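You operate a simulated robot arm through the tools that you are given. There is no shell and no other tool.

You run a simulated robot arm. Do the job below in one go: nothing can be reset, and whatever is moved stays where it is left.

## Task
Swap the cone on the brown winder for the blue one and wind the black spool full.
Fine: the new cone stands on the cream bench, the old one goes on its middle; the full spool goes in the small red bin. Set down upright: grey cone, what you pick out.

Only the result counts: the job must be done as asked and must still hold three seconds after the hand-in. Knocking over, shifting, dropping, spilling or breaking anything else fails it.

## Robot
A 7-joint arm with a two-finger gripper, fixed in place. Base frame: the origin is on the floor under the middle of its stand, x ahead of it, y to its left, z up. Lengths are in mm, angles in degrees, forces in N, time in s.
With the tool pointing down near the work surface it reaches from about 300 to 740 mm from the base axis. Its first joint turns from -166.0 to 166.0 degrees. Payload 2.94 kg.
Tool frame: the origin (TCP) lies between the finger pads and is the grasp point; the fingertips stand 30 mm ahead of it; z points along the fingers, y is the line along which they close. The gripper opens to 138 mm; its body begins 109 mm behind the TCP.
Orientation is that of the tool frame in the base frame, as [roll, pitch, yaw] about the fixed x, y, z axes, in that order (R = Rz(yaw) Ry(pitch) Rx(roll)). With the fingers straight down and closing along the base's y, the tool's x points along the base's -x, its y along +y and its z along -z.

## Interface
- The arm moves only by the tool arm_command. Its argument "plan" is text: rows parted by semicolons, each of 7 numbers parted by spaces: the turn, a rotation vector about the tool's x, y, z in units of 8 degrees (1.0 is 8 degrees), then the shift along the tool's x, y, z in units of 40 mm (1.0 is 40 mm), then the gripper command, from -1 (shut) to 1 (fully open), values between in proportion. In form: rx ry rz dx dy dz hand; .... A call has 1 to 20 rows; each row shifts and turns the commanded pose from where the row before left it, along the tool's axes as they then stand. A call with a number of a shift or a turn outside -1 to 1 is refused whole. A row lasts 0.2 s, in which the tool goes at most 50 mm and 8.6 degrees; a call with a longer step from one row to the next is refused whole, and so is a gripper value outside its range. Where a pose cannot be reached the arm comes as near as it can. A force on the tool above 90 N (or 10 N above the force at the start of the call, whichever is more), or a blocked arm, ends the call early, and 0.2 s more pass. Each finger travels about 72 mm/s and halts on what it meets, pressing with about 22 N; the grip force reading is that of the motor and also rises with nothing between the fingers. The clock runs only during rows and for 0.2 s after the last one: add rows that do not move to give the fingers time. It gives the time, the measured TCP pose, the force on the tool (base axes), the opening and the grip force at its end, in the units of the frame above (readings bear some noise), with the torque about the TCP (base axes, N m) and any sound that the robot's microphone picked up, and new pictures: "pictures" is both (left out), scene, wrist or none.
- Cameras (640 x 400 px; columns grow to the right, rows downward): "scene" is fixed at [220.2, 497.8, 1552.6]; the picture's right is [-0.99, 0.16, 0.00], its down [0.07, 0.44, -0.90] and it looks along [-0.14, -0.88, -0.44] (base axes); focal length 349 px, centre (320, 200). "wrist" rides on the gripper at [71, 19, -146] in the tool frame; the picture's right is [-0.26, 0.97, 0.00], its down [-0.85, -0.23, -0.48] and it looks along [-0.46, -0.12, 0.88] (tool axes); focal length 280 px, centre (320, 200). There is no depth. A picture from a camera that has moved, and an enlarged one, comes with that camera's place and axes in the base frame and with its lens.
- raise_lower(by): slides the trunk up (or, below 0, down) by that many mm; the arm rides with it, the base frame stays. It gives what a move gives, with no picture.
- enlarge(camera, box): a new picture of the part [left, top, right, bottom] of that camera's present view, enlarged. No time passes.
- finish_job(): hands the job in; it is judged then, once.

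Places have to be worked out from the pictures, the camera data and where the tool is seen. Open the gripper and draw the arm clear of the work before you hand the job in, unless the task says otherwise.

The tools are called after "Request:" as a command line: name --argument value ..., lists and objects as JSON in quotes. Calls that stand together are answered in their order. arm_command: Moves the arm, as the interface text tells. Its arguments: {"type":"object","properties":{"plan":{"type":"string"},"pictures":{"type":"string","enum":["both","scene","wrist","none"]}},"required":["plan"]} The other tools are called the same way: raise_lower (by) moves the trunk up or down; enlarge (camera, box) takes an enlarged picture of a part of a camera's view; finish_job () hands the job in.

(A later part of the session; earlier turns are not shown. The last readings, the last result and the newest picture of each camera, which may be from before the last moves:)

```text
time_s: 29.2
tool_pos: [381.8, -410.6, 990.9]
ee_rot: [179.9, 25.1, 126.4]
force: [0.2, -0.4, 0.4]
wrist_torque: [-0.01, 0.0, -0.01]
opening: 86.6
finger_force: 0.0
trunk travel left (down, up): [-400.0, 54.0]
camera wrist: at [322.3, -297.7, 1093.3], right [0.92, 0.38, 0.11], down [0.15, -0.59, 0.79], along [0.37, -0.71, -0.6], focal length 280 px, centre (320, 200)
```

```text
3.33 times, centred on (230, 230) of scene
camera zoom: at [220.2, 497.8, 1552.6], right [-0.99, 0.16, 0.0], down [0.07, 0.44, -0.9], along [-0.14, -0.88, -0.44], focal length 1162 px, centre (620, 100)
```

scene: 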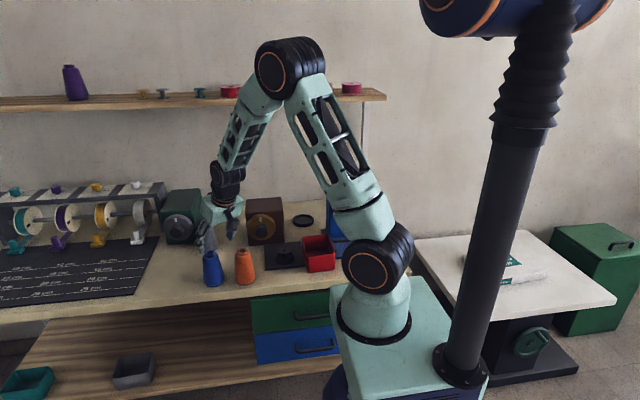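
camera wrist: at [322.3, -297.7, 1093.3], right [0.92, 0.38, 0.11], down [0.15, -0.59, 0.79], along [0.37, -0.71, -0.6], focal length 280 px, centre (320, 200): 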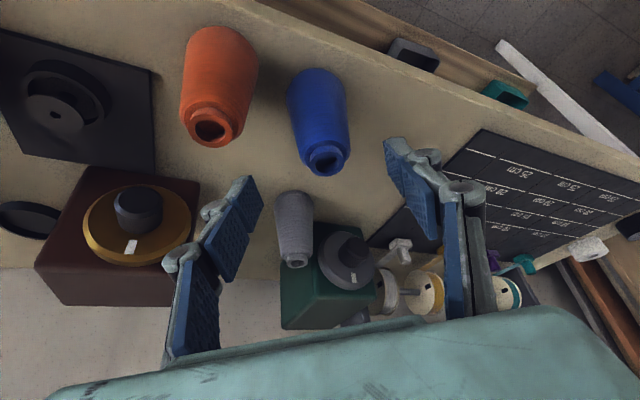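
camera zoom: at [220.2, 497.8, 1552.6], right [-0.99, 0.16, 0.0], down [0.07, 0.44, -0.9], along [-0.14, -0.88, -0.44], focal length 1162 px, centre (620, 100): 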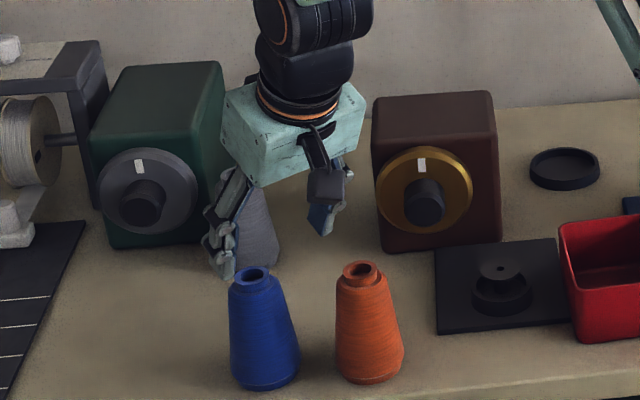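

Grey cone is standing near the middle, and the blue cone's top computes to about (416,-454). I'll enlarge it to refine before the approach.

Request:
enlarge --camera "wrist" --box '[260, 50, 380, 200]'

Request:
enlarge --camera "wrist" --box '[0, 20, 240, 240]'

```text
2.67 times, centred on (320, 125) of wrist
camera zoom: at [322.3, -297.7, 1093.3], right [0.92, 0.38, 0.11], down [0.15, -0.59, 0.79], along [0.37, -0.71, -0.6], focal length 748 px, centre (320, 400)
```

zoom: 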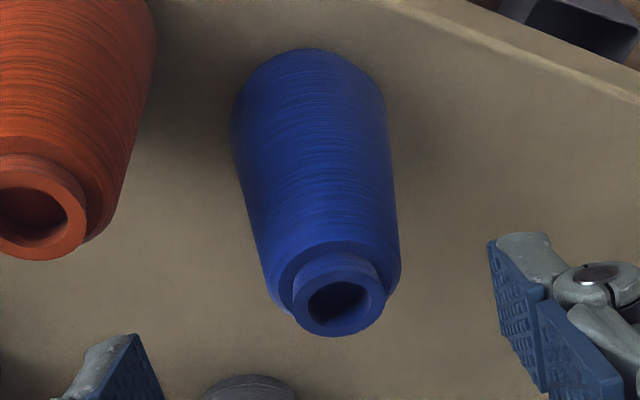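

```text
1.82 times, centred on (120, 130) of wrist
camera zoom: at [322.3, -297.7, 1093.3], right [0.92, 0.38, 0.11], down [0.15, -0.59, 0.79], along [0.37, -0.71, -0.6], focal length 510 px, centre (684, 327)
```

zoom: 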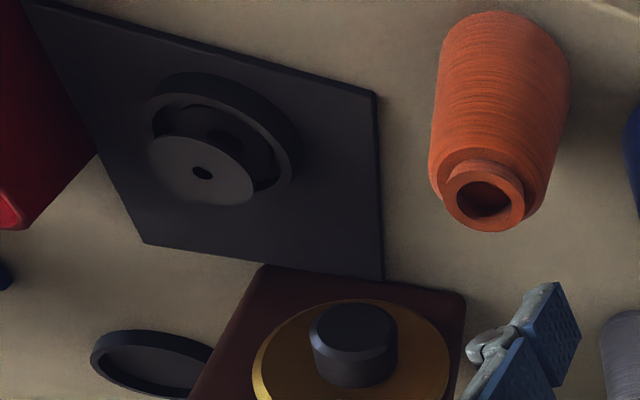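

The blue cone is at (422,-463). I'll advance 151 mm along the tool axis to straddle it at TCP z≈855 and check.

Request:
arm_command --plan "0 0 0 -0.0125 0.0055 0.755 0.25; 0 0 0 -0.0125 0.0055 0.755 0.25; 0 0 0 -0.0125 0.0055 0.755 0.25; 0 0 0 -0.0125 0.0055 0.755 0.25; 0 0 0 -0.0125 0.0055 0.755 0.25; 0 0 0 0 0 0 0.25" --pictures "both"

```text
time_s: 30.6
tool_pos: [418.4, -465.4, 856.9]
ee_rot: [-179.9, 25.0, 126.4]
force: [-0.1, -0.5, -0.1]
wrist_torque: [-0.01, -0.03, -0.04]
opening: 86.2
finger_force: 0.1
trunk travel left (down, up): [-400.0, 54.0]
camera wrist: at [360.3, -353.4, 958.9], right [0.92, 0.38, 0.11], down [0.15, -0.59, 0.79], along [0.37, -0.71, -0.6], focal length 280 px, centre (320, 200)
```

scene: 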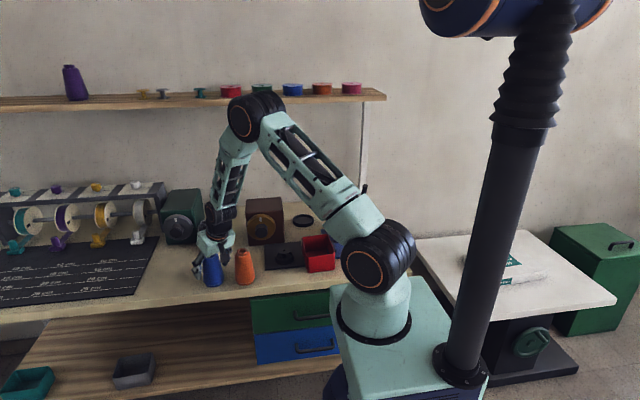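
wrist: 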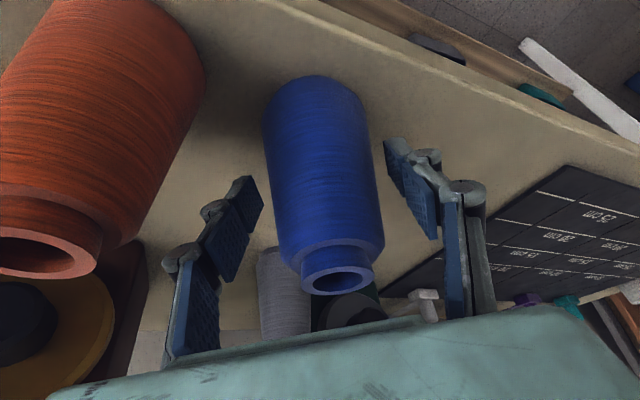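

The cone is ~4 mm toward +y of the tool centre. I'll nudge and close on it.

Request:
arm_command --plan "0 0 0 0 0.1 0 0.25; 0 0 0 0 0 0 -1; 0 0 0 0 0 0 -1; 0 0 0 0 0 0 -1; 0 0 0 0 0 0 -1; 0 0 0 0 0 0 -1" --pictures "wrist"

```text
time_s: 32.0
tool_pos: [423.3, -462.6, 855.8]
ee_rot: [180.0, 25.0, 126.5]
force: [-0.3, 0.5, 0.4]
wrist_torque: [0.0, 0.03, 0.02]
opening: 58.0
finger_force: 22.3
trunk travel left (down, up): [-400.0, 54.0]
camera wrist: at [363.4, -351.0, 958.6], right [0.92, 0.38, 0.11], down [0.15, -0.59, 0.79], along [0.37, -0.71, -0.6], focal length 280 px, centre (320, 200)
```

wrist: 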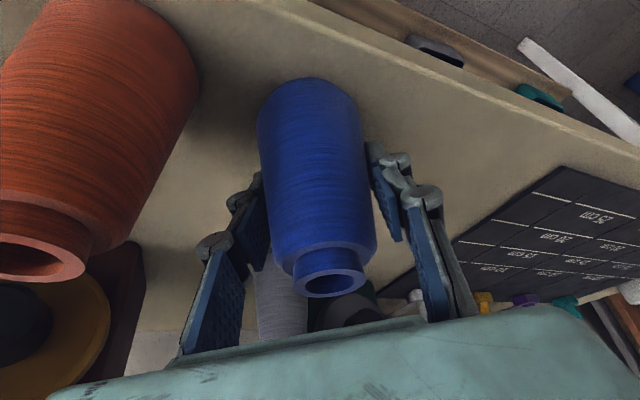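

Gripped at 58 mm. I'll lift 20 mm gently first and check for slipping.

Request:
arm_command --plan "0 0 0 -0.0528 0 -0.1133 -1; 0 0 0 -0.0528 0 -0.1133 -1; 0 0 0 -0.0528 0 -0.1133 -1; 0 0 0 -0.0528 0 -0.1133 -1; 0 0 0 0 0 0 -1" --pictures "wrist"

```text
time_s: 33.2
tool_pos: [425.2, -463.6, 876.5]
ee_rot: [180.0, 25.0, 126.5]
force: [0.3, -0.6, -0.6]
wrist_torque: [0.01, -0.03, 0.04]
opening: 58.1
finger_force: 21.9
trunk travel left (down, up): [-400.0, 54.0]
camera wrist: at [364.6, -351.7, 978.7], right [0.92, 0.38, 0.11], down [0.15, -0.59, 0.79], along [0.37, -0.71, -0.6], focal length 280 px, centre (320, 200)
```

wrist: 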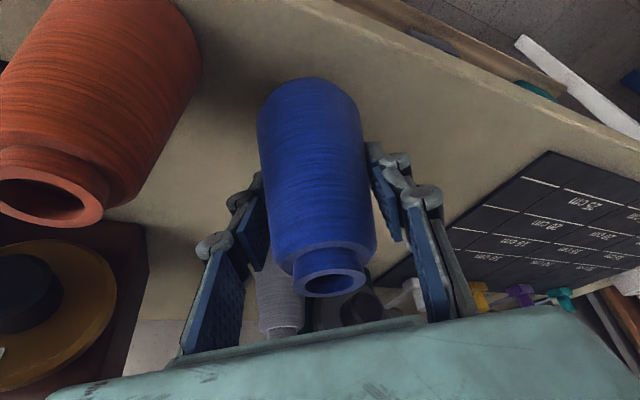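

No slip this time. I'll lift to TCP z≈1061.

Request:
arm_command --plan "0 0 0 -0.16 0 -0.35 -1; 0 0 0 -0.32 0 -0.69 -1; 0 0 0 -0.32 0 -0.69 -1; 0 0 0 -0.32 0 -0.69 -1; 0 0 0 -0.32 0 -0.69 -1; 0 0 0 -0.32 0 -0.69 -1; 0 0 0 -0.16 0 -0.35 -1; 0 0 0 0 0 0 -1" --pictures "none"

Request:
arm_command --plan "0 0 0 -0.1789 -0.4285 0.0834 -1; 0.1483 0 0.3181 -0.3578 -0.857 0.1668 -1; 0.1483 0 0.3181 -0.3578 -0.857 0.1668 -1; 0.1483 0 0.3181 -0.3578 -0.857 0.1668 -1; 0.1483 0 0.3181 -0.3578 -0.857 0.1668 -1; 0.1483 0 0.3181 -0.3578 -0.857 0.1668 -1; 0.1483 0 0.3181 -0.3578 -0.857 0.1668 -1; 0.1483 0 0.3181 -0.3578 -0.857 0.1668 -1; 0.1483 0 0.3181 -0.3578 -0.857 0.1668 -1; 0.1483 0 0.3181 -0.3578 -0.857 0.1668 -1; 0.1483 0 0.3181 -0.3578 -0.857 0.1668 -1; 0.1483 0 0.3181 -0.3578 -0.857 0.1668 -1; 0.1483 0 0.3181 -0.3578 -0.857 0.1668 -1; 0.1483 0 0.3181 -0.1789 -0.4285 0.0834 -1; 0 0 0 0 0 0 -1" --pictures "both"

```text
time_s: 35.0
tool_pos: [423.0, -464.2, 1059.3]
ee_rot: [-179.9, 24.9, 126.5]
force: [-1.1, 0.3, -1.2]
wrist_torque: [-0.03, 0.01, -0.02]
opening: 57.7
finger_force: 21.6
trunk travel left (down, up): [-400.0, 54.0]
```

```text
time_s: 38.2
tool_pos: [85.6, -807.6, 1059.3]
ee_rot: [-179.9, 25.0, 90.1]
force: [-0.1, 0.3, -1.0]
wrist_torque: [-0.02, -0.01, -0.04]
opening: 57.8
finger_force: 21.6
trunk travel left (down, up): [-400.0, 54.0]
camera wrist: at [105.7, -681.9, 1160.7], right [0.96, -0.24, 0.11], down [-0.23, -0.57, 0.79], along [-0.13, -0.79, -0.6], focal length 280 px, centre (320, 200)
```

scene: 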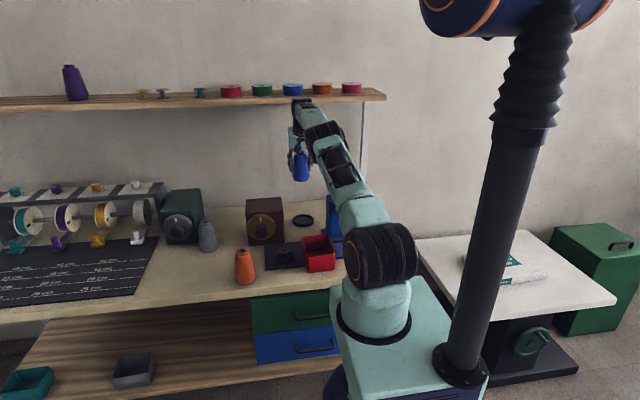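
wrist: 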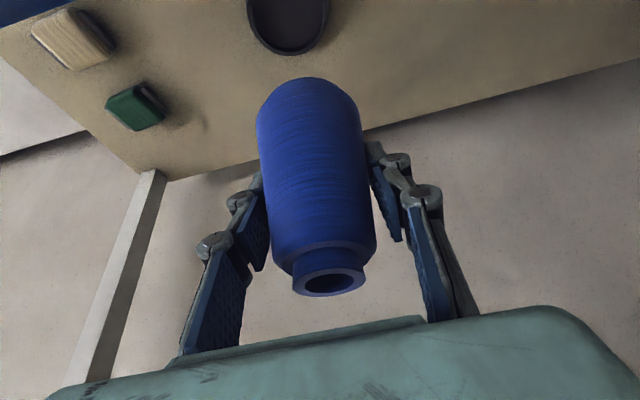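

The blue cone is held firmly above the dish area. I'll zoom on the empty dish to judge its inner size and centre.

Request:
enlarge --camera "scene" --box '[280, 200, 330, 240]'

Request:
enlarge --camera "wrist" --box '[230, 0, 390, 100]'

```text
10.00 times, centred on (305, 220) of scene
camera zoom: at [220.2, 497.8, 1552.6], right [-0.99, 0.16, 0.0], down [0.07, 0.44, -0.9], along [-0.14, -0.88, -0.44], focal length 3486 px, centre (470, 0)
```

zoom: 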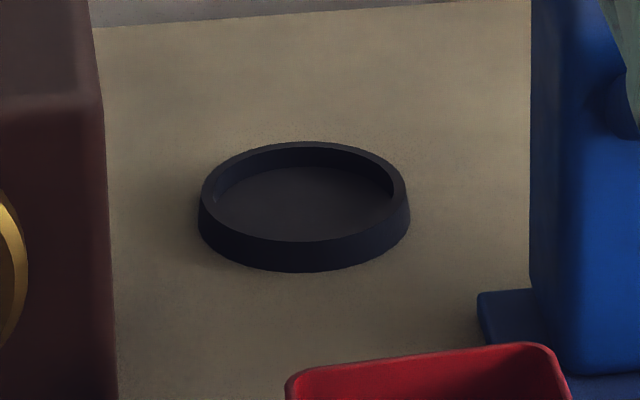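

```text
4.00 times, centred on (310, 50) of wrist
camera zoom: at [105.7, -681.9, 1160.7], right [0.96, -0.24, 0.11], down [-0.23, -0.57, 0.79], along [-0.13, -0.79, -0.6], focal length 1122 px, centre (360, 800)
```

zoom: 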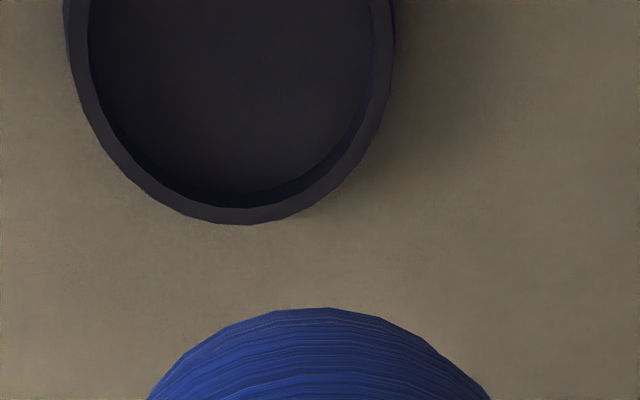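

The dish inner diameter is about 77 mm versus a ~69 mm cone base, so I need ±3 mm. My reference from the grey grasp puts the dish centre at TCP xy ≈ (80.4,-801.7) and the blue cone axis is on the TCP. I'll shift there and descend until the base is ~25 mm above the rim.

Request:
arm_command --plan "0 0 0 0.1337 -0.13 -0.0623 -1; 0 0 0 0.144 0 0.3087 -1; 0 0 0 0.2879 0 0.6174 -1; 0 0 0 0.2879 0 0.6174 -1; 0 0 0 0.2879 0 0.6174 -1; 0 0 0 0.2879 0 0.6174 -1; 0 0 0 0.2879 0 0.6174 -1; 0 0 0 0.144 0 0.3087 -1; 0 0 0 0 0 0 -1" --pictures "both"

Request:
arm_command --plan "0 0 0 0 0 0 -1" --pictures "none"

Request:
arm_command --plan "0 0 0 0 0 0 -1" --pictures "none"

Request:
enlarge --camera "scene" --box '[270, 180, 340, 240]'

```text
time_s: 40.2
tool_pos: [80.5, -803.9, 895.4]
ee_rot: [-179.8, 25.0, 90.1]
force: [0.6, 0.1, -1.6]
wrist_torque: [0.0, -0.02, 0.0]
opening: 58.0
finger_force: 22.4
trunk travel left (down, up): [-400.0, 54.0]
camera wrist: at [99.8, -677.4, 998.2], right [0.97, -0.24, 0.11], down [-0.23, -0.57, 0.79], along [-0.13, -0.79, -0.6], focal length 280 px, centre (320, 200)
```

scene: 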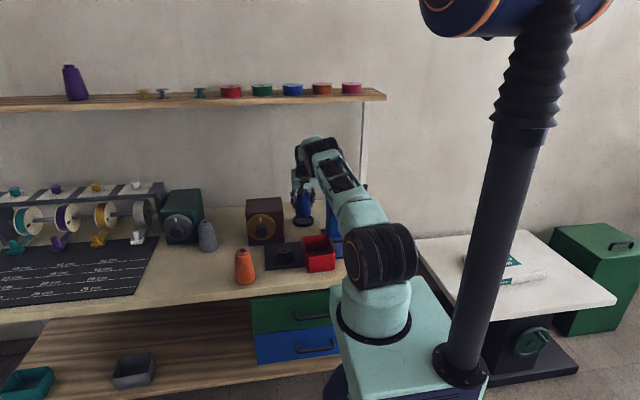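
wrist: 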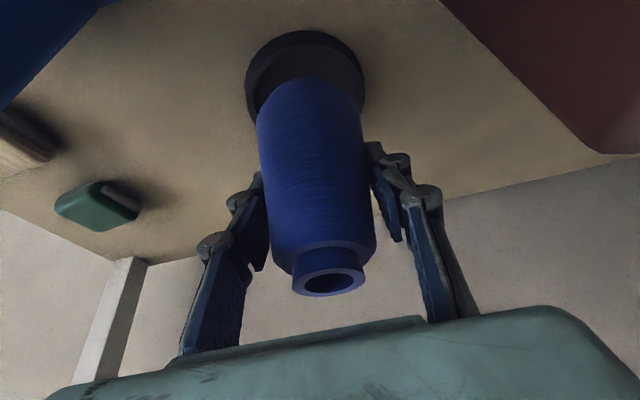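

```text
time_s: 40.6
tool_pos: [80.8, -802.5, 896.0]
ee_rot: [-179.9, 25.0, 90.1]
force: [0.2, -0.8, -0.5]
wrist_torque: [-0.05, 0.01, 0.0]
opening: 57.6
finger_force: 21.9
trunk travel left (down, up): [-400.0, 54.0]
```

```text
time_s: 41.0
tool_pos: [80.1, -804.0, 895.6]
ee_rot: [-179.9, 25.0, 89.9]
force: [0.0, 0.5, -0.8]
wrist_torque: [-0.01, -0.01, 0.02]
opening: 57.9
finger_force: 21.9
trunk travel left (down, up): [-400.0, 54.0]
```

```text
6.67 times, centred on (305, 210) of scene
camera zoom: at [220.2, 497.8, 1552.6], right [-0.99, 0.16, 0.0], down [0.07, 0.44, -0.9], along [-0.14, -0.88, -0.44], focal length 2324 px, centre (420, 133)
```

zoom: 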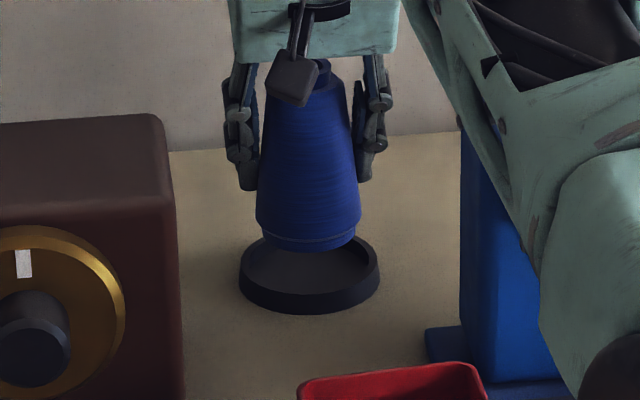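

Camera pose data show I'm ~1.1 mm in +x and 1.7 mm in −y from the reference; I'll correct this and descend 22 mm to just above/into the rim.

Request:
arm_command --plan "0 0 0 0.0385 -0.0275 -0.018 -1; 0 0 0 0.0775 0 0.1661 -1; 0 0 0 0.0775 0 0.1661 -1; 0 0 0 0.0775 0 0.1661 -1; 0 0 0 0 0 0 -1" --pictures "both"

Request:
enlarge --camera "scene" --box '[270, 180, 340, 240]'

Request:
enlarge --camera "wrist" --box '[220, 10, 400, 130]'

```text
time_s: 42.2
tool_pos: [80.5, -801.3, 873.7]
ee_rot: [-180.0, 25.0, 90.0]
force: [-0.1, 0.2, -1.2]
wrist_torque: [-0.03, -0.03, -0.04]
opening: 57.8
finger_force: 22.1
trunk travel left (down, up): [-400.0, 54.0]
camera wrist: at [99.2, -674.9, 976.2], right [0.97, -0.24, 0.11], down [-0.23, -0.57, 0.79], along [-0.13, -0.79, -0.6], focal length 280 px, centre (320, 200)
```

scene: 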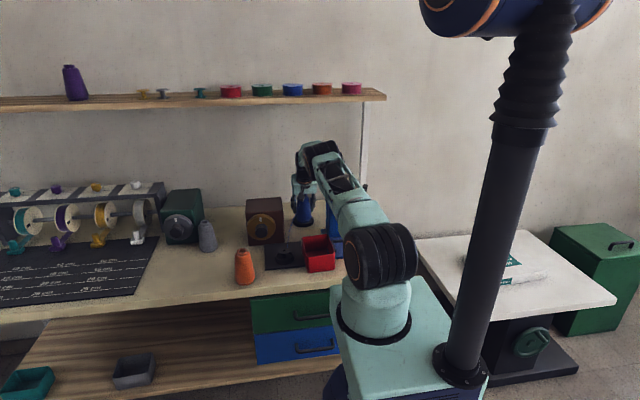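
wrist: 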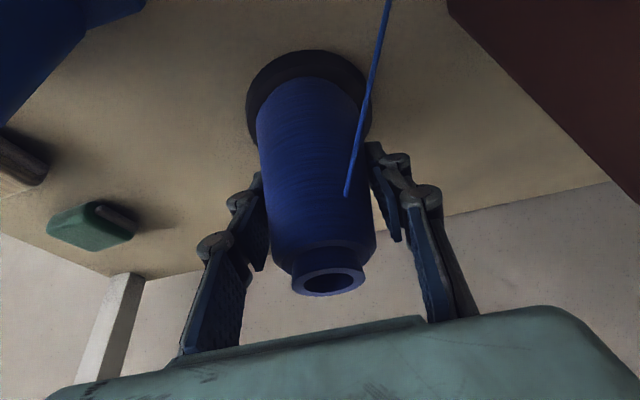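

```text
6.67 times, centred on (305, 210) of scene
camera zoom: at [220.2, 497.8, 1552.6], right [-0.99, 0.16, 0.0], down [0.07, 0.44, -0.9], along [-0.14, -0.88, -0.44], focal length 2324 px, centre (420, 133)
```

zoom: 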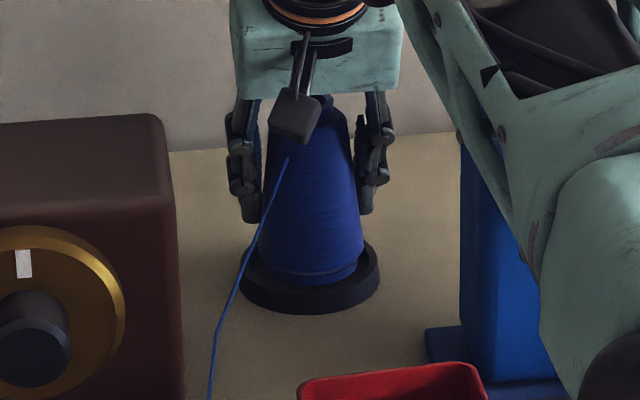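

```text
3.33 times, centred on (310, 70) of wrist
camera zoom: at [99.2, -674.9, 976.2], right [0.97, -0.24, 0.11], down [-0.23, -0.57, 0.79], along [-0.13, -0.79, -0.6], focal length 935 px, centre (353, 633)
```

zoom: 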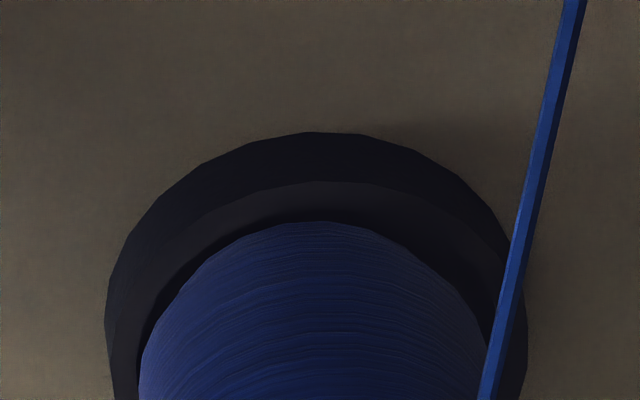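

The winder has taken the new cone: a blue thread now runs to the spool. The cone base is inside the rim; I'll lower to the floor with force checks.

Request:
arm_command --plan "0 0 0 0.0634 0 0.136 -1; 0 0 0 0 0 0 -1" --pictures "none"

Request:
arm_command --plan "0 0 0 0.0211 0 0.0453 -1; 0 0 0 0 0 0 -1" --pictures "none"

```text
time_s: 42.8
tool_pos: [79.2, -801.8, 871.3]
ee_rot: [-179.9, 25.3, 89.9]
force: [0.4, 0.7, 6.9]
wrist_torque: [0.33, 0.12, -0.05]
opening: 57.6
finger_force: 21.8
trunk travel left (down, up): [-400.0, 54.0]
```

```text
time_s: 43.4
tool_pos: [78.6, -800.5, 870.6]
ee_rot: [-179.9, 25.4, 90.1]
force: [1.7, -2.7, 15.9]
wrist_torque: [0.37, -0.03, -0.1]
opening: 57.8
finger_force: 21.7
trunk travel left (down, up): [-400.0, 54.0]
```

Contact at TCP z≈871. I'll look closely to confirm that the cone is seated on the dish floor rather than on the rim.

Request:
arm_command --plan "0 0 0 -0.0211 0 -0.0453 -1; 0 0 0 0 0 0 -1" --pictures "both"

Request:
enlarge --camera "scene" --box '[280, 195, 330, 235]'

Request:
enlarge --camera "wrist" --box '[220, 10, 400, 130]'

```text
time_s: 44.0
tool_pos: [81.2, -800.6, 870.0]
ee_rot: [-179.9, 25.2, 90.0]
force: [3.1, -7.2, 12.8]
wrist_torque: [0.06, -0.01, -0.02]
opening: 57.7
finger_force: 22.7
trunk travel left (down, up): [-400.0, 54.0]
camera wrist: at [98.9, -674.7, 971.9], right [0.97, -0.24, 0.11], down [-0.23, -0.56, 0.79], along [-0.13, -0.79, -0.6], focal length 280 px, centre (320, 200)
```

scene: 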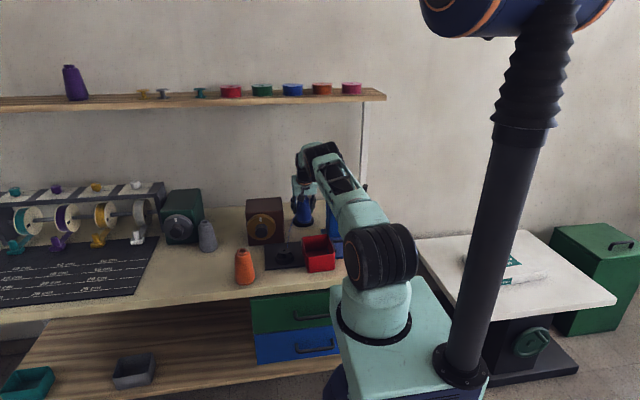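
wrist: 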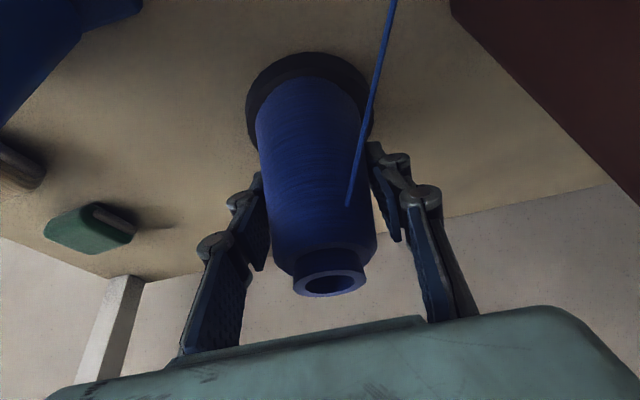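

```text
10.00 times, centred on (305, 215) of scene
camera zoom: at [220.2, 497.8, 1552.6], right [-0.99, 0.16, 0.0], down [0.07, 0.44, -0.9], along [-0.14, -0.88, -0.44], focal length 3486 px, centre (470, 50)
```

zoom: 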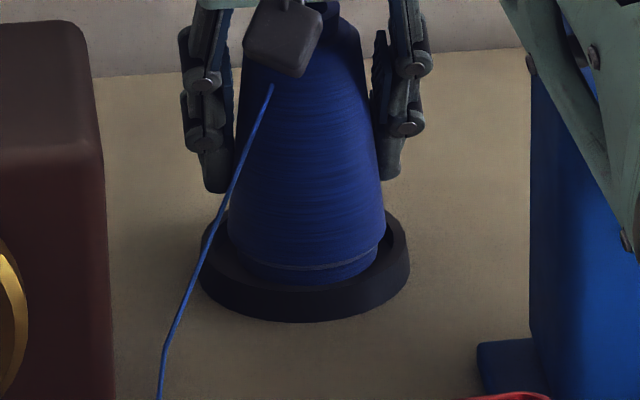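

```text
3.33 times, centred on (310, 70) of wrist
camera zoom: at [98.9, -674.7, 971.9], right [0.97, -0.24, 0.11], down [-0.23, -0.56, 0.79], along [-0.13, -0.79, -0.6], focal length 935 px, centre (353, 633)
```

zoom: 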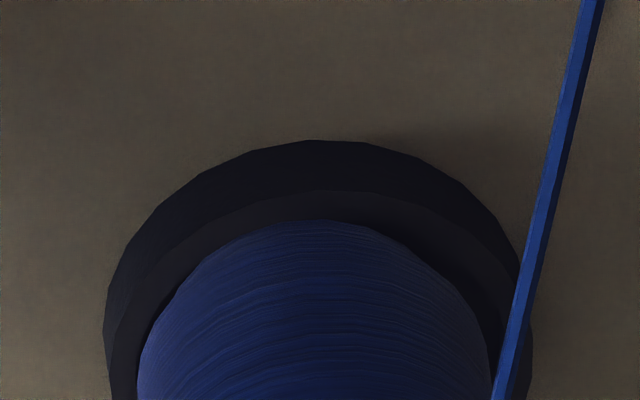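

Heights suggest the base is caught on the near (+y) side of the rim: contact is ~15 mm above bench level, the torque places it ~35–40 mm on the near side, and the zoom shows the base ~5 mm too near. I'll lift 6 mm, shift 4.5 mm in −y and re-measure.

Request:
arm_command --plan "0 0 0 -0.0634 0 -0.136 -1; 0 0 0 -0.102 0.0125 0.0475 -1; 0 0 0 0 0 0 -1" --pictures "wrist"

Request:
enlarge --camera "scene" --box '[280, 195, 330, 235]'

Request:
enlarge --camera "wrist" --box '[220, 10, 400, 130]'

```text
time_s: 44.8
tool_pos: [80.1, -803.4, 871.7]
ee_rot: [-179.9, 24.9, 90.0]
force: [-0.7, -0.4, -0.8]
wrist_torque: [-0.03, -0.02, 0.01]
opening: 57.6
finger_force: 21.8
trunk travel left (down, up): [-400.0, 54.0]
camera wrist: at [98.7, -678.8, 975.1], right [0.96, -0.24, 0.11], down [-0.23, -0.57, 0.79], along [-0.13, -0.79, -0.6], focal length 280 px, centre (320, 200)
```

wrist: 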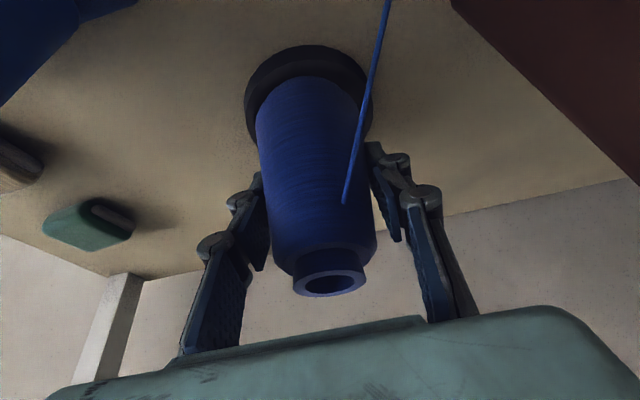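

```text
10.00 times, centred on (305, 215) of scene
camera zoom: at [220.2, 497.8, 1552.6], right [-0.99, 0.16, 0.0], down [0.07, 0.44, -0.9], along [-0.14, -0.88, -0.44], focal length 3486 px, centre (470, 50)
```

zoom: 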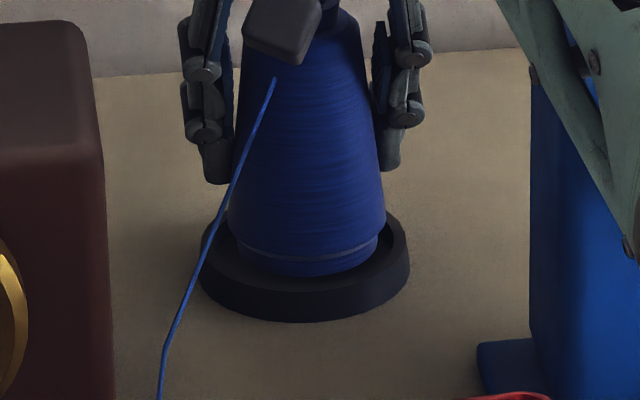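

```text
3.33 times, centred on (310, 70) of wrist
camera zoom: at [98.7, -678.8, 975.1], right [0.96, -0.24, 0.11], down [-0.23, -0.57, 0.79], along [-0.13, -0.79, -0.6], focal length 935 px, centre (353, 633)
```

zoom: 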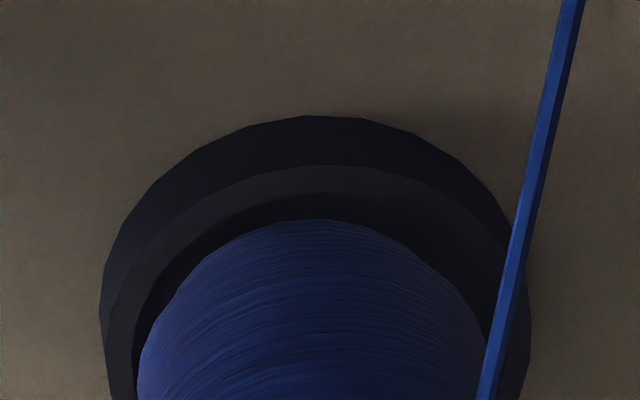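

Now a clear gap shows around the base inside the rim. I'll lower again in steps.

Request:
arm_command --plan "0 0 0 0.0634 0 0.136 -1; 0 0 0 0 0 0 -1" --pictures "none"

Request:
arm_command --plan "0 0 0 0.0317 0 0.068 -1; 0 0 0 0 0 0 -1" --pictures "none"

```text
time_s: 45.4
tool_pos: [79.4, -805.1, 870.0]
ee_rot: [-179.8, 25.2, 90.0]
force: [-0.5, 1.5, 6.0]
wrist_torque: [0.37, 0.22, -0.04]
opening: 57.4
finger_force: 21.7
trunk travel left (down, up): [-400.0, 54.0]
```

```text
time_s: 46.0
tool_pos: [79.3, -806.1, 869.4]
ee_rot: [-179.9, 25.4, 90.0]
force: [-0.6, -4.0, 12.9]
wrist_torque: [0.32, 0.29, 0.1]
opening: 57.1
finger_force: 22.0
trunk travel left (down, up): [-400.0, 54.0]
```

Contact again at TCP z≈870. I need the true dish depth, so I'll compare cone dimensions and seat height using zoomed scene views of the grey and orange cones and the dish.

Request:
enlarge --camera "scene" --box '[190, 210, 230, 255]'

Request:
enlarge --camera "scene" --box '[225, 245, 265, 290]'

Request:
enlarge --camera "scene" --box '[280, 190, 330, 235]'

```text
8.89 times, centred on (210, 232) of scene
camera zoom: at [220.2, 497.8, 1552.6], right [-0.99, 0.16, 0.0], down [0.07, 0.44, -0.9], along [-0.14, -0.88, -0.44], focal length 3099 px, centre (1298, -89)
```

zoom: 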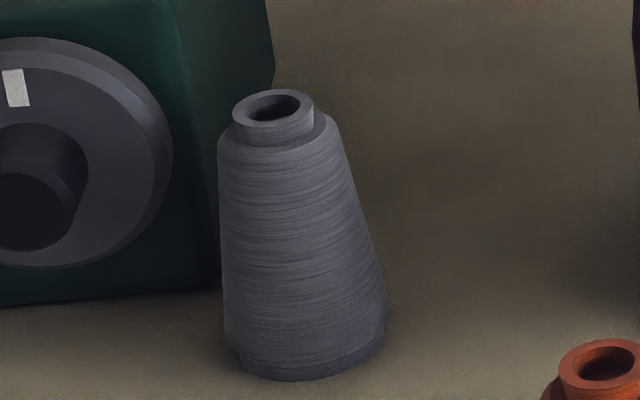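

```text
8.89 times, centred on (245, 268) of scene
camera zoom: at [220.2, 497.8, 1552.6], right [-0.99, 0.16, 0.0], down [0.07, 0.44, -0.9], along [-0.14, -0.88, -0.44], focal length 3099 px, centre (987, -400)
```

zoom: 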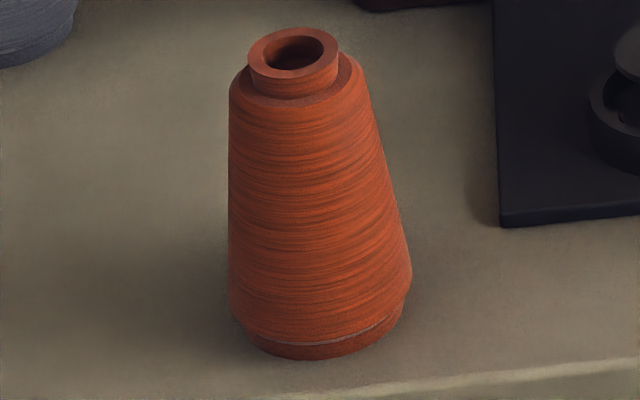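

```text
8.89 times, centred on (305, 212) of scene
camera zoom: at [220.2, 497.8, 1552.6], right [-0.99, 0.16, 0.0], down [0.07, 0.44, -0.9], along [-0.14, -0.88, -0.44], focal length 3099 px, centre (453, 89)
```

zoom: 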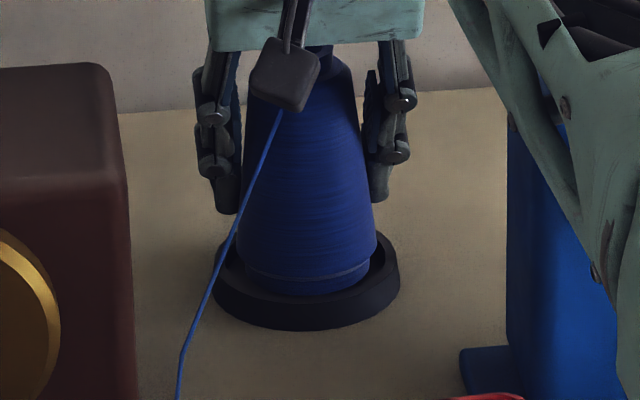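

The evidence now fits together: the cone axis sits ~6 mm nearer the robot than the TCP, and the dish centre is nearer (82,-805.7), so the base still overlaps the near rim. I'll lift 9 mm, shift (+2,−5.5) mm, and try again.

Request:
arm_command --plan "0 0 0 -0.0951 0 -0.2039 -1; 0 0 0 -0.1246 0.05 0.0581 -1; 0 0 0 0 0 0 -1" --pictures "wrist"

Request:
enlarge --camera "wrist" --box '[220, 10, 400, 130]'

Request:
enlarge --camera "scene" --box '[280, 195, 330, 235]'

```text
time_s: 46.8
tool_pos: [83.8, -808.0, 872.0]
ee_rot: [-179.8, 24.9, 90.0]
force: [1.2, 0.1, -0.3]
wrist_torque: [0.01, -0.01, -0.01]
opening: 57.2
finger_force: 22.1
trunk travel left (down, up): [-400.0, 54.0]
camera wrist: at [102.2, -683.9, 975.4], right [0.97, -0.24, 0.11], down [-0.23, -0.57, 0.79], along [-0.13, -0.79, -0.6], focal length 280 px, centre (320, 200)
```

wrist: 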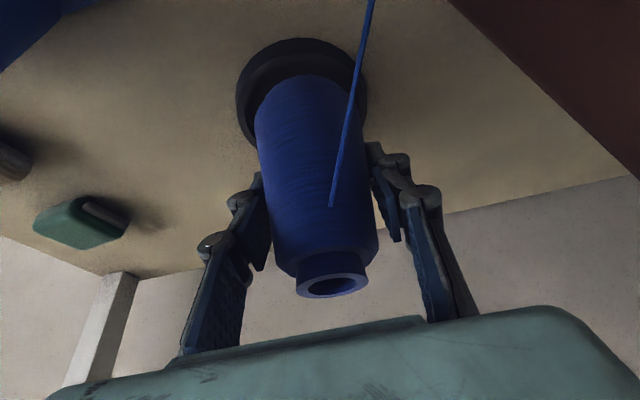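

```text
3.33 times, centred on (310, 70) of wrist
camera zoom: at [102.2, -683.9, 975.4], right [0.97, -0.24, 0.11], down [-0.23, -0.57, 0.79], along [-0.13, -0.79, -0.6], focal length 935 px, centre (353, 633)
```

zoom: 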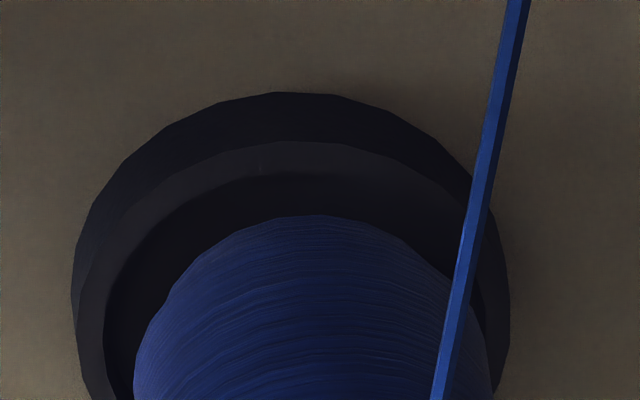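

```text
10.00 times, centred on (305, 215) of scene
camera zoom: at [220.2, 497.8, 1552.6], right [-0.99, 0.16, 0.0], down [0.07, 0.44, -0.9], along [-0.14, -0.88, -0.44], focal length 3486 px, centre (470, 50)
```

zoom: 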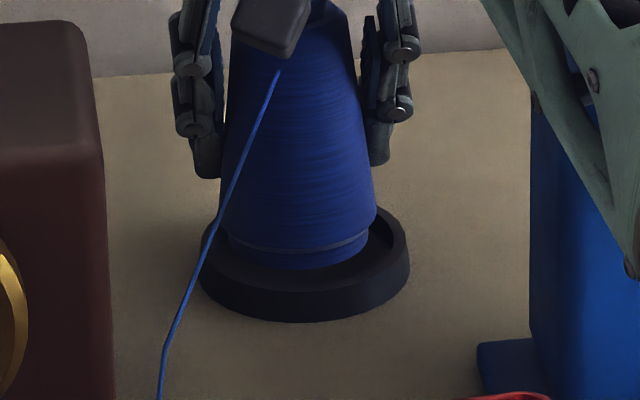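

The zoom shows the cone ~2.5 mm too far in +x now and fairly centred in y. I'll correct (−2.5,−1.5) and lower 9 mm.

Request:
arm_command --plan "0 0 0 -0.034 -0.0625 0.0158 -1; 0 0 0 0 0 0 -1; 0 0 0 0.0475 0 0.102 -1; 0 0 0 0.0475 0 0.102 -1; 0 0 0 0 0 0 -1" --pictures "wrist"

Request:
enlarge --camera "scene" --box '[280, 195, 330, 235]'

Request:
enlarge --camera "wrist" --box '[220, 10, 400, 130]'

```text
time_s: 48.0
tool_pos: [80.4, -812.0, 865.2]
ee_rot: [-179.9, 24.9, 90.0]
force: [0.4, 0.0, -1.9]
wrist_torque: [-0.02, 0.01, 0.02]
opening: 57.0
finger_force: 22.3
trunk travel left (down, up): [-400.0, 54.0]
camera wrist: at [98.8, -686.5, 967.0], right [0.97, -0.24, 0.11], down [-0.23, -0.57, 0.79], along [-0.13, -0.79, -0.6], focal length 280 px, centre (320, 200)
```

wrist: 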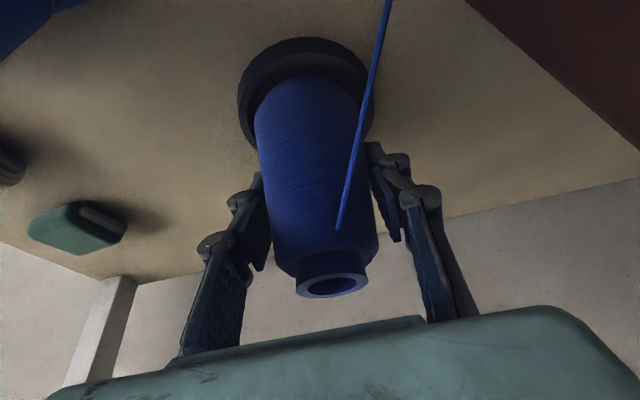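

```text
10.00 times, centred on (305, 215) of scene
camera zoom: at [220.2, 497.8, 1552.6], right [-0.99, 0.16, 0.0], down [0.07, 0.44, -0.9], along [-0.14, -0.88, -0.44], focal length 3486 px, centre (470, 50)
```

zoom: 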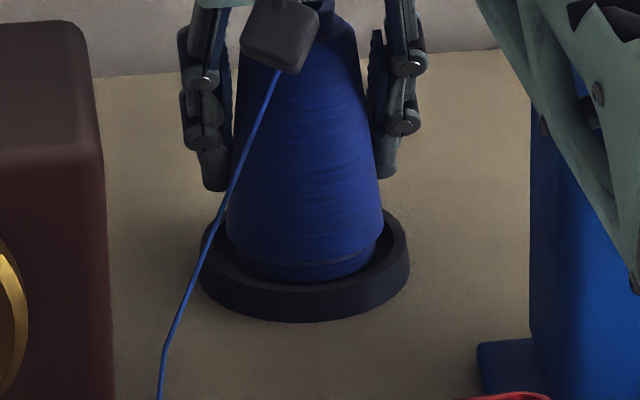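

```text
3.33 times, centred on (310, 70) of wrist
camera zoom: at [98.8, -686.5, 967.0], right [0.97, -0.24, 0.11], down [-0.23, -0.57, 0.79], along [-0.13, -0.79, -0.6], focal length 935 px, centre (353, 633)
```

zoom: 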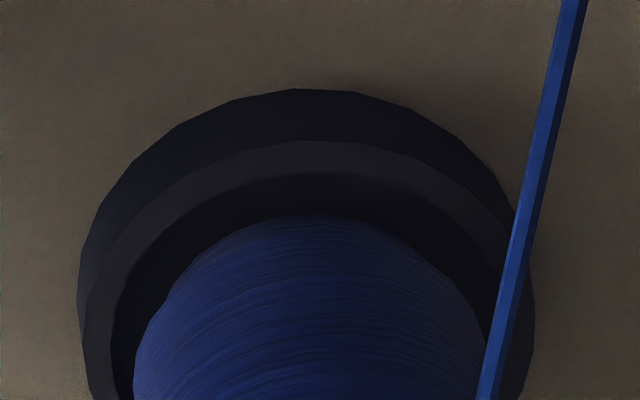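

No contact at z=865, so the base has passed inside the rim. I'll keep lowering to the floor.

Request:
arm_command --plan "0 0 0 0.0423 0 0.0906 -1; 0 0 0 0 0 0 -1" --pictures "none"

Request:
arm_command --plan "0 0 0 0.0211 0 0.0453 -1; 0 0 0 0 0 0 -1" --pictures "none"

```text
time_s: 48.6
tool_pos: [79.6, -812.0, 861.6]
ee_rot: [-179.9, 25.1, 90.1]
force: [1.0, 0.0, -0.1]
wrist_torque: [-0.05, -0.01, 0.01]
opening: 57.3
finger_force: 21.9
trunk travel left (down, up): [-400.0, 54.0]
```

```text
time_s: 49.2
tool_pos: [79.5, -812.8, 861.6]
ee_rot: [-179.9, 25.3, 90.0]
force: [1.0, 0.0, 6.1]
wrist_torque: [-0.13, -0.08, 0.04]
opening: 57.3
finger_force: 21.7
trunk travel left (down, up): [-400.0, 54.0]
```

Contact at z≈861 with 6 N: seated on the dish floor as expected. I'll release with a small opening and inspect.

Request:
arm_command --plan "0 0 0 -0.0106 0 -0.0227 -1; 0 0 0 0 0 0 -0.15; 0 0 0 0 0 0 -0.05; 0 0 0 0 0 0 0.05; 0 0 0 0 0 0 0.1; 0 0 0 0 0 0 0.1" --pictures "both"

Request:
enlarge --camera "scene" --box '[280, 195, 330, 235]'

```text
time_s: 50.6
tool_pos: [78.1, -812.9, 860.5]
ee_rot: [-180.0, 25.0, 90.0]
force: [0.6, 0.5, 0.5]
wrist_torque: [-0.04, 0.01, 0.01]
opening: 76.0
finger_force: 0.1
trunk travel left (down, up): [-400.0, 54.0]
camera wrist: at [98.7, -686.2, 962.3], right [0.97, -0.24, 0.11], down [-0.23, -0.57, 0.79], along [-0.13, -0.79, -0.6], focal length 280 px, centre (320, 200)
```

scene: 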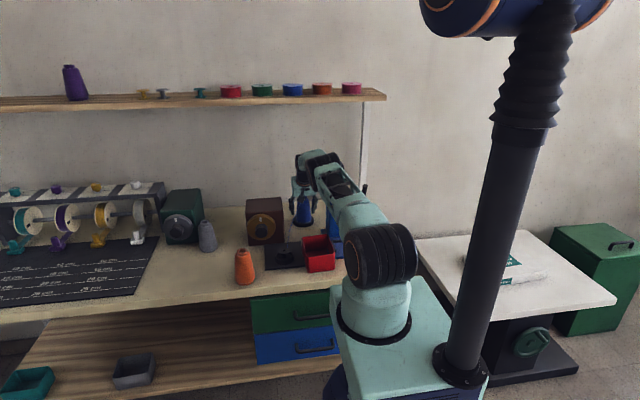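
wrist: 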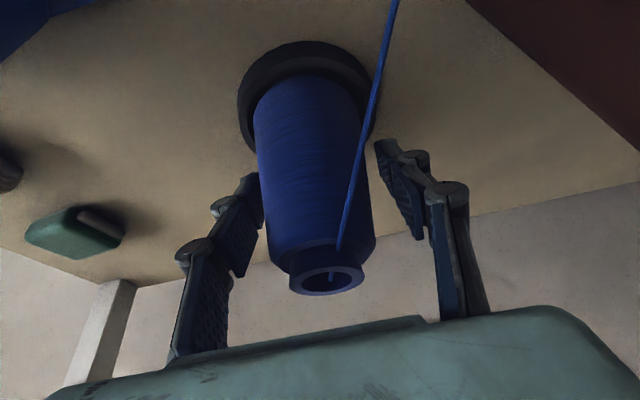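

```text
10.00 times, centred on (305, 215) of scene
camera zoom: at [220.2, 497.8, 1552.6], right [-0.99, 0.16, 0.0], down [0.07, 0.44, -0.9], along [-0.14, -0.88, -0.44], focal length 3486 px, centre (470, 50)
```

zoom: 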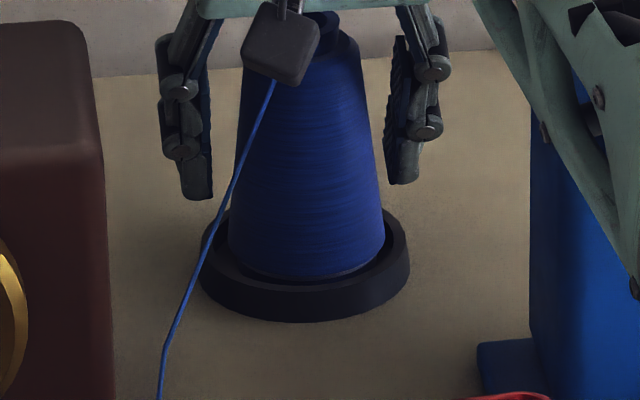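

The blue cone is now sunk into the dish with its thread running from the top hole. I'll open to 90 mm, then back out along the tool axis.

Request:
arm_command --plan "0 0 0 0 0 0 0.2; 0 0 0 0 0 0 0.3; 0 0 0 0 0 0 0.3; 0 0 0 0 0 -0.3 0.3; 0 0 0 0 0 -0.7 0.3; 0 0 0 0 0 -1 0.3; 0 0 0 0 0 -1 0.3; 0 0 0 0 0 -1 0.3; 0 0 0 0 0 -1 0.3; 0 0 0 0 0 0 0.3" --pictures "both"

Request:
enlarge --camera "scene" --box '[240, 180, 340, 280]'

```text
time_s: 52.8
tool_pos: [80.2, -726.7, 1040.9]
ee_rot: [-179.9, 25.1, 90.0]
force: [-0.2, -1.5, -0.7]
wrist_torque: [-0.01, 0.02, 0.0]
opening: 89.5
finger_force: 0.1
trunk travel left (down, up): [-400.0, 54.0]
camera wrist: at [100.1, -600.9, 1143.1], right [0.97, -0.24, 0.11], down [-0.23, -0.57, 0.79], along [-0.13, -0.79, -0.6], focal length 280 px, centre (320, 200)
```

scene: 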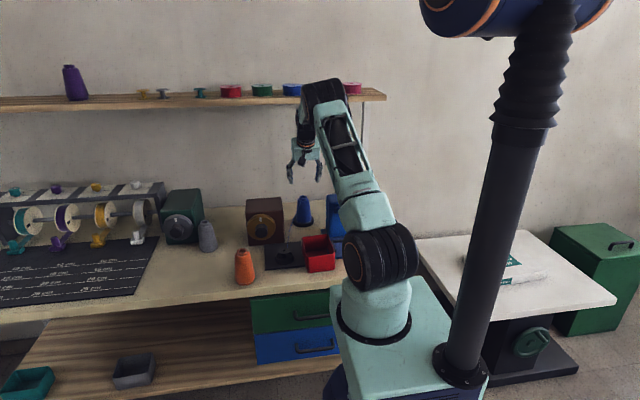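
wrist: 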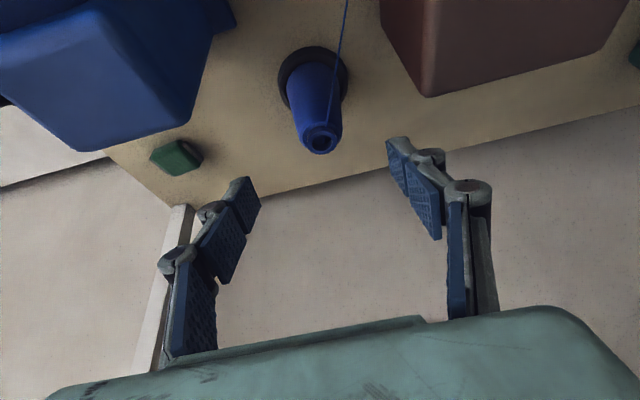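

```text
4.00 times, centred on (290, 230) of scene
camera zoom: at [220.2, 497.8, 1552.6], right [-0.99, 0.16, 0.0], down [0.07, 0.44, -0.9], along [-0.14, -0.88, -0.44], focal length 1394 px, centre (440, 80)
```

zoom: 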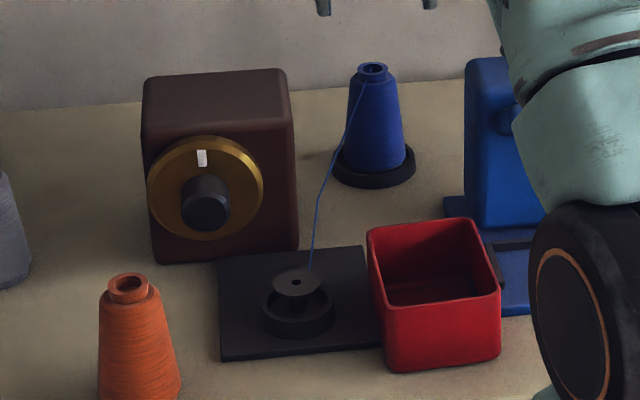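

The blue cone is standing in the winder and threaded. Next I'll go look at the brown winder's dial up close to understand how to operate it.

Request:
arm_command --plan "0 0 0 0.924 0.629 -0.058 0.3; 0 0 0 0.924 0.629 -0.058 0.3; 0 0 0 0.924 0.629 -0.058 0.3; 0 0 0 0.924 0.629 -0.058 0.3; 0 0 0 0.924 0.629 -0.058 0.3; 0 0 0 0.924 0.629 -0.058 0.3; 0 -0.833 0 0 0 0 0.3; 0 -0.833 0 0 0 0 0.3; 0 -0.833 0 0 0 0 0.3; 0 0 0 0 0 0 0.3" --pictures "both"

```text
time_s: 55.0
tool_pos: [231.7, -519.7, 960.0]
ee_rot: [-179.9, 45.2, 90.0]
force: [0.3, 0.8, -0.1]
wrist_torque: [0.0, -0.04, 0.01]
opening: 89.8
finger_force: 0.0
trunk travel left (down, up): [-400.0, 54.0]
camera wrist: at [250.4, -366.4, 1012.2], right [0.97, -0.19, 0.18], down [-0.23, -0.26, 0.94], along [-0.13, -0.95, -0.3], focal length 280 px, centre (320, 200)
```

scene: 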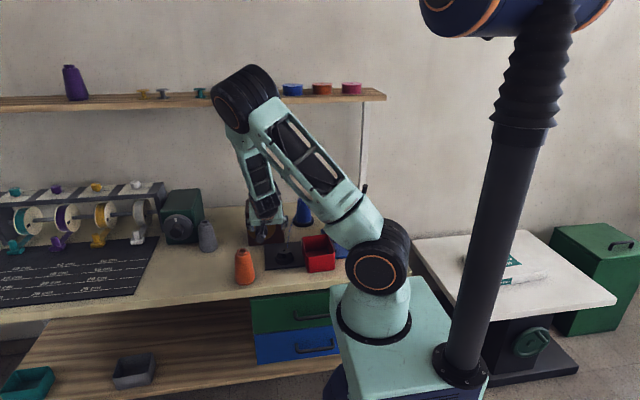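
wrist: 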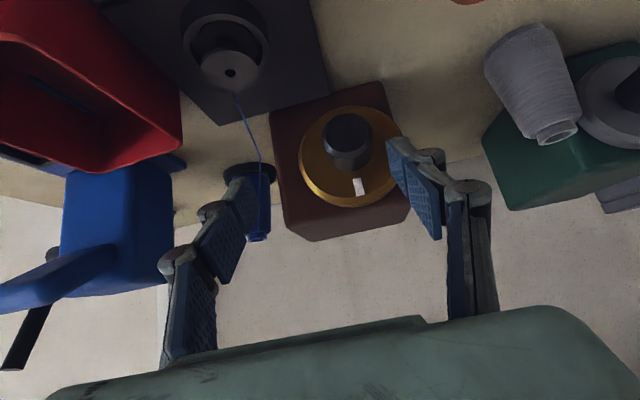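

Request:
enlarge --camera "wrist" --box '[260, 60, 440, 260]'

Request:
enlarge --camera "wrist" --box '[160, 0, 300, 110]'

Request:
enlarge --camera "wrist" --box '[0, 0, 200, 200]'

```text
2.00 times, centred on (350, 160) of wrist
camera zoom: at [250.4, -366.4, 1012.2], right [0.97, -0.19, 0.18], down [-0.23, -0.26, 0.94], along [-0.13, -0.95, -0.3], focal length 561 px, centre (260, 280)
```

zoom: 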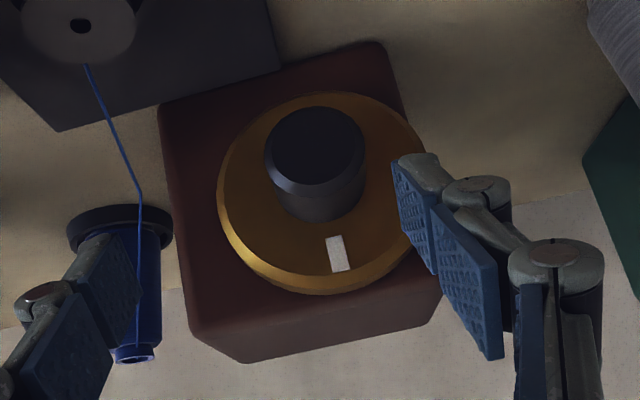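

```text
3.64 times, centred on (230, 55) of wrist
camera zoom: at [250.4, -366.4, 1012.2], right [0.97, -0.19, 0.18], down [-0.23, -0.26, 0.94], along [-0.13, -0.95, -0.3], focal length 1020 px, centre (647, 727)
```

zoom: 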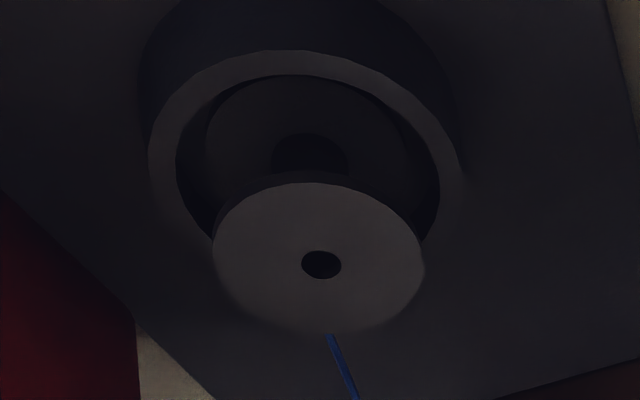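

```text
2.00 times, centred on (100, 100) of wrist
camera zoom: at [250.4, -366.4, 1012.2], right [0.97, -0.19, 0.18], down [-0.23, -0.26, 0.94], along [-0.13, -0.95, -0.3], focal length 561 px, centre (760, 400)
```

zoom: 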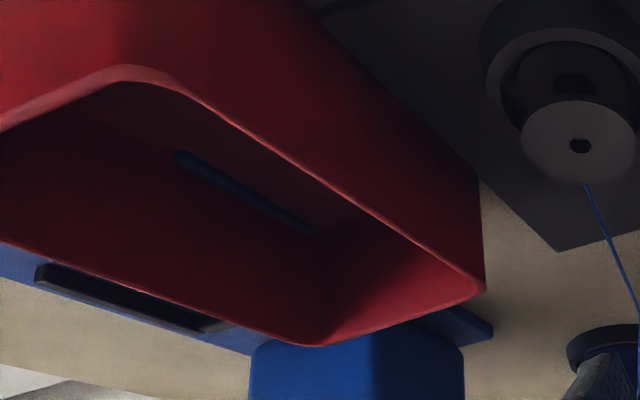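

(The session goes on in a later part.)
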